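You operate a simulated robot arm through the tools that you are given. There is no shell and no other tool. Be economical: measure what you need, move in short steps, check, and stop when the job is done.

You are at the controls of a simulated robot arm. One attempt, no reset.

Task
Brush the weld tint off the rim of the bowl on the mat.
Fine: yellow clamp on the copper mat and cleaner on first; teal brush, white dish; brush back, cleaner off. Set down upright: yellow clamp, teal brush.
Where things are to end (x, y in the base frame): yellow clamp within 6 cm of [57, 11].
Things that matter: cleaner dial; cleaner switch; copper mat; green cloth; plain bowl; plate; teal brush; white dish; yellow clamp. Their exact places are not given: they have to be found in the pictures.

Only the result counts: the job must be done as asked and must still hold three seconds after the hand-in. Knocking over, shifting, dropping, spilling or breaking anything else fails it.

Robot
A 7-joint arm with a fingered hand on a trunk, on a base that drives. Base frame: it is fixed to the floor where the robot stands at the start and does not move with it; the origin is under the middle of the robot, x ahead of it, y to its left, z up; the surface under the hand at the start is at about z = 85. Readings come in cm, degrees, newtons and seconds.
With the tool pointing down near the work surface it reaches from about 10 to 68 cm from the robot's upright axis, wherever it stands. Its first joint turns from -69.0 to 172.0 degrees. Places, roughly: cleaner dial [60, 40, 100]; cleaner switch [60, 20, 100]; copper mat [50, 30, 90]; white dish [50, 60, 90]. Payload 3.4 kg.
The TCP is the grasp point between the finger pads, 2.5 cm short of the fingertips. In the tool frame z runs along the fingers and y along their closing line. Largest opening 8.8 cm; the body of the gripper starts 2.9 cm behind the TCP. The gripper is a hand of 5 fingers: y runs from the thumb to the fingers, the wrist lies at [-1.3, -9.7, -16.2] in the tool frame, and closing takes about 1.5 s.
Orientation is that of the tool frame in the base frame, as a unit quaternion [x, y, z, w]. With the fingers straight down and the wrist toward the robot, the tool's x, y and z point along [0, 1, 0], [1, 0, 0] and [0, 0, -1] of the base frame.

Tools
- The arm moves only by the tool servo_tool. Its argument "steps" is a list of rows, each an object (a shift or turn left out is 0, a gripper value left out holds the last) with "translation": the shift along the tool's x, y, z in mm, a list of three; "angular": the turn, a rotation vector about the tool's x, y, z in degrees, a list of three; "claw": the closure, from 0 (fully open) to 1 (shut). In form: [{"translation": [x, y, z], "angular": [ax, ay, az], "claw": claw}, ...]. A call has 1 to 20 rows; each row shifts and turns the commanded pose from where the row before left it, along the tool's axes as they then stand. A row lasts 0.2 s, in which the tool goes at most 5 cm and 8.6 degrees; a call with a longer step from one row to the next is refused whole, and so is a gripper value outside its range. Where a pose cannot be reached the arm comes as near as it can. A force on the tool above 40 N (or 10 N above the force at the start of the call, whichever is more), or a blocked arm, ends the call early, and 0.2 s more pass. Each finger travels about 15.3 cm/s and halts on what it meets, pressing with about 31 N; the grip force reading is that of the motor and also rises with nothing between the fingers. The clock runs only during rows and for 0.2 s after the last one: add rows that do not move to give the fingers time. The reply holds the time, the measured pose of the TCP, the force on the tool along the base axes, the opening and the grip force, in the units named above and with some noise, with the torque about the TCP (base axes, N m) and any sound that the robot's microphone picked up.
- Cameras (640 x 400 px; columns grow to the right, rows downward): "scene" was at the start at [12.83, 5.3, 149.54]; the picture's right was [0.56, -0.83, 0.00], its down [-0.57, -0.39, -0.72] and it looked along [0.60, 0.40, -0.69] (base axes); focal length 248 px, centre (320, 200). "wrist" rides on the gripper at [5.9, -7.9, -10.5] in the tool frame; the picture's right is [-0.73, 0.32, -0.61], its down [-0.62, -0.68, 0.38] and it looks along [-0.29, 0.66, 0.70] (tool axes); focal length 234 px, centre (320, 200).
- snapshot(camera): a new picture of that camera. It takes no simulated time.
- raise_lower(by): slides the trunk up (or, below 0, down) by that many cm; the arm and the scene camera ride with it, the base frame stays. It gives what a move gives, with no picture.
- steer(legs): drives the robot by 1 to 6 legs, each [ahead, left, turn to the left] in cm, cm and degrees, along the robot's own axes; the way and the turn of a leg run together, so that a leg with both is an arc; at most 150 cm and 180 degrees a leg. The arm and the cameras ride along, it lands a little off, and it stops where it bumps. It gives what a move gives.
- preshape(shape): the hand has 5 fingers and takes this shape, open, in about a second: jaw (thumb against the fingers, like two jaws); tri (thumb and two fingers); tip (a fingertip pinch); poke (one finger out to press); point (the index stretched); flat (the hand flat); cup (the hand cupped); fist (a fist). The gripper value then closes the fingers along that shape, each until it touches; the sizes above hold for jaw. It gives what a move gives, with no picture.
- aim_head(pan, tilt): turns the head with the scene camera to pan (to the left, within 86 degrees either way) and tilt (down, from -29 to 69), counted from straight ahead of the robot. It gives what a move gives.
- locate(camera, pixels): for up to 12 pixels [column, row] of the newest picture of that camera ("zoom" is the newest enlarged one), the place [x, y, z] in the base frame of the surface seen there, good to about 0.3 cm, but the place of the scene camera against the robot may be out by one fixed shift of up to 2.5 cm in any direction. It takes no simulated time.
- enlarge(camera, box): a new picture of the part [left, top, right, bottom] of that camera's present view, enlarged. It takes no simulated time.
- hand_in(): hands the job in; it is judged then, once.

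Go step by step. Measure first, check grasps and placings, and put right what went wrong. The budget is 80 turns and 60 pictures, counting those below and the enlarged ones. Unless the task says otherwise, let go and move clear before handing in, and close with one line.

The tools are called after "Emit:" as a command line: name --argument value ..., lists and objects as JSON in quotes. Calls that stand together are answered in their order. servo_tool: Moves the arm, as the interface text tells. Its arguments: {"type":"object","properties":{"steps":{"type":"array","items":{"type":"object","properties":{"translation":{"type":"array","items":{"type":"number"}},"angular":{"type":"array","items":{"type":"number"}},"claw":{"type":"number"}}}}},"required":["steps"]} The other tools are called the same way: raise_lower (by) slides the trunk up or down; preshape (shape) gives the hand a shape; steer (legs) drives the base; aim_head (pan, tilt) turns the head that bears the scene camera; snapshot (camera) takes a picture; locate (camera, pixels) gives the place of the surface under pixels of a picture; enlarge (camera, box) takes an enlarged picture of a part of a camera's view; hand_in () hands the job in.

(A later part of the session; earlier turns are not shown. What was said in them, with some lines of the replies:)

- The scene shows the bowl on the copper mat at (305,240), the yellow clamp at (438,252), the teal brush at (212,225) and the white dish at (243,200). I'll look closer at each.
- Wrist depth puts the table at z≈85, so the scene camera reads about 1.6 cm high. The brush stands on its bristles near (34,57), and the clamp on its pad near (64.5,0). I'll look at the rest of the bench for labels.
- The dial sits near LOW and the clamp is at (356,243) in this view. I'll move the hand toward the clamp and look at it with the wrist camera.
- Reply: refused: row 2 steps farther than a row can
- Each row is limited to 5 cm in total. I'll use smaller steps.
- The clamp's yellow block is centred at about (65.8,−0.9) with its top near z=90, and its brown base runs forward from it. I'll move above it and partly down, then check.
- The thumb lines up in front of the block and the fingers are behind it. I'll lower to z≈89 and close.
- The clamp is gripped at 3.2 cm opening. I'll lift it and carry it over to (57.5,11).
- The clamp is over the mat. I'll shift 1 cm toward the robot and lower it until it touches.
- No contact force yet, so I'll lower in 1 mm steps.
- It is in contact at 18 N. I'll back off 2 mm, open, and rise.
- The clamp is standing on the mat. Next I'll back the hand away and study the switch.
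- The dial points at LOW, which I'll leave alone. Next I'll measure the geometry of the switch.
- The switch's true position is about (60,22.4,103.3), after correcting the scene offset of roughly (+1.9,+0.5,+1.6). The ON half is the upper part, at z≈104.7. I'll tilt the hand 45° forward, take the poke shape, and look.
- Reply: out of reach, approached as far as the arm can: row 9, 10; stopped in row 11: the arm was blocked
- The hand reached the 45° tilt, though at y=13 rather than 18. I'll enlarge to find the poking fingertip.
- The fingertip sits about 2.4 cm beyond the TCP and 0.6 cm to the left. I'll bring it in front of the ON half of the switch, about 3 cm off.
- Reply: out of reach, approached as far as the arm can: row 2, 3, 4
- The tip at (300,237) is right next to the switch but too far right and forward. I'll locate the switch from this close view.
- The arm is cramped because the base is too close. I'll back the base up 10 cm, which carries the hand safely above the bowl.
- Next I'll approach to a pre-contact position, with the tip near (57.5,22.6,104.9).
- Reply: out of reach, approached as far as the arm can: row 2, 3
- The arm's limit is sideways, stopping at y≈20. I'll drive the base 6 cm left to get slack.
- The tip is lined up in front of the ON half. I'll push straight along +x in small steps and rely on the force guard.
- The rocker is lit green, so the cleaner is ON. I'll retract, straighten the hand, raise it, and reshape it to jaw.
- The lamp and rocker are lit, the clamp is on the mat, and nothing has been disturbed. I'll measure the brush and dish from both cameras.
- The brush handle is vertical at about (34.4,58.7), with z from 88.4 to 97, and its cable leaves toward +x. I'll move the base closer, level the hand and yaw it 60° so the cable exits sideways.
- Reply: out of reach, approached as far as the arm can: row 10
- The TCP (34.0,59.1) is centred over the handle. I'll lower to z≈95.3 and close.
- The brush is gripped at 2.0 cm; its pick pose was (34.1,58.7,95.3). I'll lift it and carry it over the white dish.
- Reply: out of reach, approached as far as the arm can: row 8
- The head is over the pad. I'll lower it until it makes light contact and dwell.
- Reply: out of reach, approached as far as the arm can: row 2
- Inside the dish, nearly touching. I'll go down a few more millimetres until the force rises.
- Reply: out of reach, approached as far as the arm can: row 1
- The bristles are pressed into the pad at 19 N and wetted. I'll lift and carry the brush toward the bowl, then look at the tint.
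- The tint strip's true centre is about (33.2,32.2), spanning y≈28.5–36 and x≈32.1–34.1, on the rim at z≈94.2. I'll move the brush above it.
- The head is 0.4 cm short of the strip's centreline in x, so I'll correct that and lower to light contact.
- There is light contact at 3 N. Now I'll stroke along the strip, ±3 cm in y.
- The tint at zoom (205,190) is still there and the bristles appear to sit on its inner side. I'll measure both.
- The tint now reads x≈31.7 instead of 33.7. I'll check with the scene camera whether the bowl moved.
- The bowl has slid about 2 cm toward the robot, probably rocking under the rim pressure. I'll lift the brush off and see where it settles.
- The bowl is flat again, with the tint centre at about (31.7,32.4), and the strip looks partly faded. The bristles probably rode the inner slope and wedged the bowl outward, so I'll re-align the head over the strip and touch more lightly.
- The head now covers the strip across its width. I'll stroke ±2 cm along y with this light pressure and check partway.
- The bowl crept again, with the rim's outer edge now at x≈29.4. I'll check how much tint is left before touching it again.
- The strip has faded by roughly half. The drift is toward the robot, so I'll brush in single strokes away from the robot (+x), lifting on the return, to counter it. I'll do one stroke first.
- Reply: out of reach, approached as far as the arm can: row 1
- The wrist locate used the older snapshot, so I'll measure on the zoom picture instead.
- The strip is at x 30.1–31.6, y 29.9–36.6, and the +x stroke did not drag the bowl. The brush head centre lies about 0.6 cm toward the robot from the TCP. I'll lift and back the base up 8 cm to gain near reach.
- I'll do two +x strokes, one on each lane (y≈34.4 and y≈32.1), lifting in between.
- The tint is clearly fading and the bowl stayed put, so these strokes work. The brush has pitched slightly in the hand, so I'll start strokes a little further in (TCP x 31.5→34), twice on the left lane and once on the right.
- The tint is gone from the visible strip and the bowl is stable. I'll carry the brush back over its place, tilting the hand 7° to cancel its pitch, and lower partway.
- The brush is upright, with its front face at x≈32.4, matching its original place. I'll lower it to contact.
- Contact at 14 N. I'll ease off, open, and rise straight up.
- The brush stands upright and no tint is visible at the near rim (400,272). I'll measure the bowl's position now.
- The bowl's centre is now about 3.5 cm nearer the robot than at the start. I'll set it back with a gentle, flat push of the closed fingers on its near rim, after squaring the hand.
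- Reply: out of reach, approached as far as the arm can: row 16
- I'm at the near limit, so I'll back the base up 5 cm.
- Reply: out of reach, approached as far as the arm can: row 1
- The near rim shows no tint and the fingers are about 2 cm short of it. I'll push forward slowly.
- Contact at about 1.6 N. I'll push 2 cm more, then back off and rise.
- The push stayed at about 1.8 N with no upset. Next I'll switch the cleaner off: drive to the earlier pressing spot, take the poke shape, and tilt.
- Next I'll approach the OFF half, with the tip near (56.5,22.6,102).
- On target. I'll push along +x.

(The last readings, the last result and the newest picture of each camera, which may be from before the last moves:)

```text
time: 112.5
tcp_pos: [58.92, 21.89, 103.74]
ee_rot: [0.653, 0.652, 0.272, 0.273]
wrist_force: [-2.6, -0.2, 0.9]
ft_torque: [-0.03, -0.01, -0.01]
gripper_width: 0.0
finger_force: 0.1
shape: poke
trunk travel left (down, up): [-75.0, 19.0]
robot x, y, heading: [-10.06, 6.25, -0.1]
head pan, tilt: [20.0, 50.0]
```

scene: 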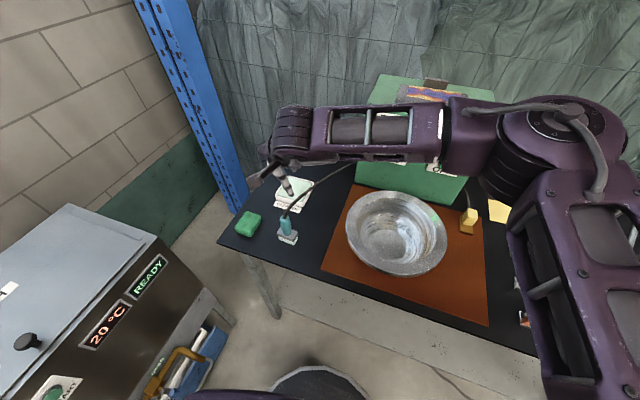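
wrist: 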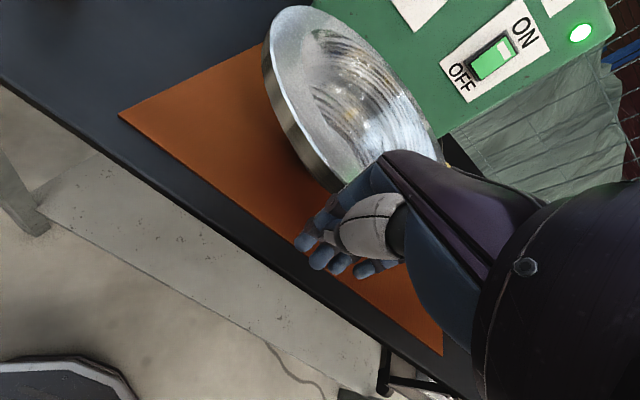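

There's a slight force of −2.6 N, so I'll push a few mm more.

Emit:
servo_tool --steps '[{"translation": [0, 1.4, 1.4]}, {"translation": [0, 1.4, 1.4]}, {"translation": [0, 1.4, 1.4]}, {"translation": [0, 1.4, 1.4]}, {}]'

```text
time: 113.8
tcp_pos: [59.3, 21.88, 103.8]
ee_rot: [0.652, 0.653, 0.272, 0.272]
wrist_force: [-19.5, 2.5, -3.8]
ft_torque: [0.04, 0.25, 0.03]
gripper_width: 0.0
finger_force: 0.1
shape: poke
trunk travel left (down, up): [-75.0, 19.0]
robot x, y, heading: [-9.76, 6.13, 0.0]
head pan, tilt: [20.0, 50.0]
```

Hit the stop at 19.5 N, so the rocker should have flipped. I'll retract clear to the right, then use the last picture to verify.

Emit:
servo_tool --steps '[{"translation": [0, -14, -14]}, {"translation": [0, -14, -14]}, {"translation": [0, -14, -14]}, {"translation": [0, 20, -20]}, {"translation": [0, 20, -20]}, {"translation": [0, 20, -20]}, {"translation": [-45, 0, 0]}, {"translation": [-45, 0, 0]}, {"translation": [-45, 0, 0]}, {"translation": [-45, 0, 0]}, {"translation": [-45, 0, 0]}, {"translation": [-45, 0, 0]}, {}]'

Emit:
aim_head --pan 22 --tilt 44

Emit:
snapshot --camera "scene"

```text
time: 116.5
tcp_pos: [53.93, 1.49, 116.76]
ee_rot: [0.662, 0.648, 0.262, 0.272]
wrist_force: [0.5, 0.2, -0.4]
ft_torque: [-0.01, 0.0, 0.01]
gripper_width: 0.02
finger_force: 0.1
shape: poke
out of reach, approached as far as the arm can: row 10, 11, 12
trunk travel left (down, up): [-75.0, 19.0]
robot x, y, heading: [-9.61, 6.3, -0.4]
head pan, tilt: [20.0, 50.0]
```

```text
time: 117.2
tcp_pos: [53.88, 1.51, 116.74]
ee_rot: [0.661, 0.648, 0.263, 0.271]
wrist_force: [0.1, 0.3, 0.0]
ft_torque: [0.0, 0.05, -0.02]
gripper_width: 0.0
finger_force: 0.2
shape: poke
trunk travel left (down, up): [-75.0, 19.0]
robot x, y, heading: [-9.87, 6.37, -0.1]
head pan, tilt: [22.0, 44.0]
```

```text
0 pictures are left
```

scene: 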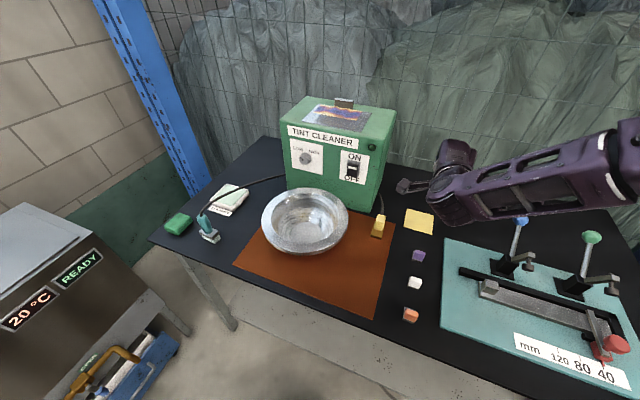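

The lamp and rocker are dark, so the cleaner is OFF. The brush and clamp stand upright and the rim looks clean. I'll confirm the positions.

Emit:
locate --camera "scene" --pixels '[[263, 218], [347, 222], [290, 250], [310, 252], [306, 189], [378, 225], [207, 222], [208, 236], [378, 233], [275, 243]]'

```text
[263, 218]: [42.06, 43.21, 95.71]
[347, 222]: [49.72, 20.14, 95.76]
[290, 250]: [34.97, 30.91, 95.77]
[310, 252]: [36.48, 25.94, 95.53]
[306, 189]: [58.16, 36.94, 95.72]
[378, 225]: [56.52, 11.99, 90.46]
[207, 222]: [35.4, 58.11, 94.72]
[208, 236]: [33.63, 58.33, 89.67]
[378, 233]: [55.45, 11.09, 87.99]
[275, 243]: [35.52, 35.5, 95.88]
```

The bowl is back within about 1 cm of where it started. The clamp is at about (55,11), the brush is in its place, and the hand is clear, so I'm handing in.

Emit:
hand_in

```text
The job is handed in.
```

I brushed the weld tint off the bowl's rim, put the teal brush back upright, switched the cleaner off, and left the yellow clamp on the copper mat at about (55, 11); the bowl slid about 3.5 cm while I brushed, and I pushed it back to within about 1 cm of where it started.
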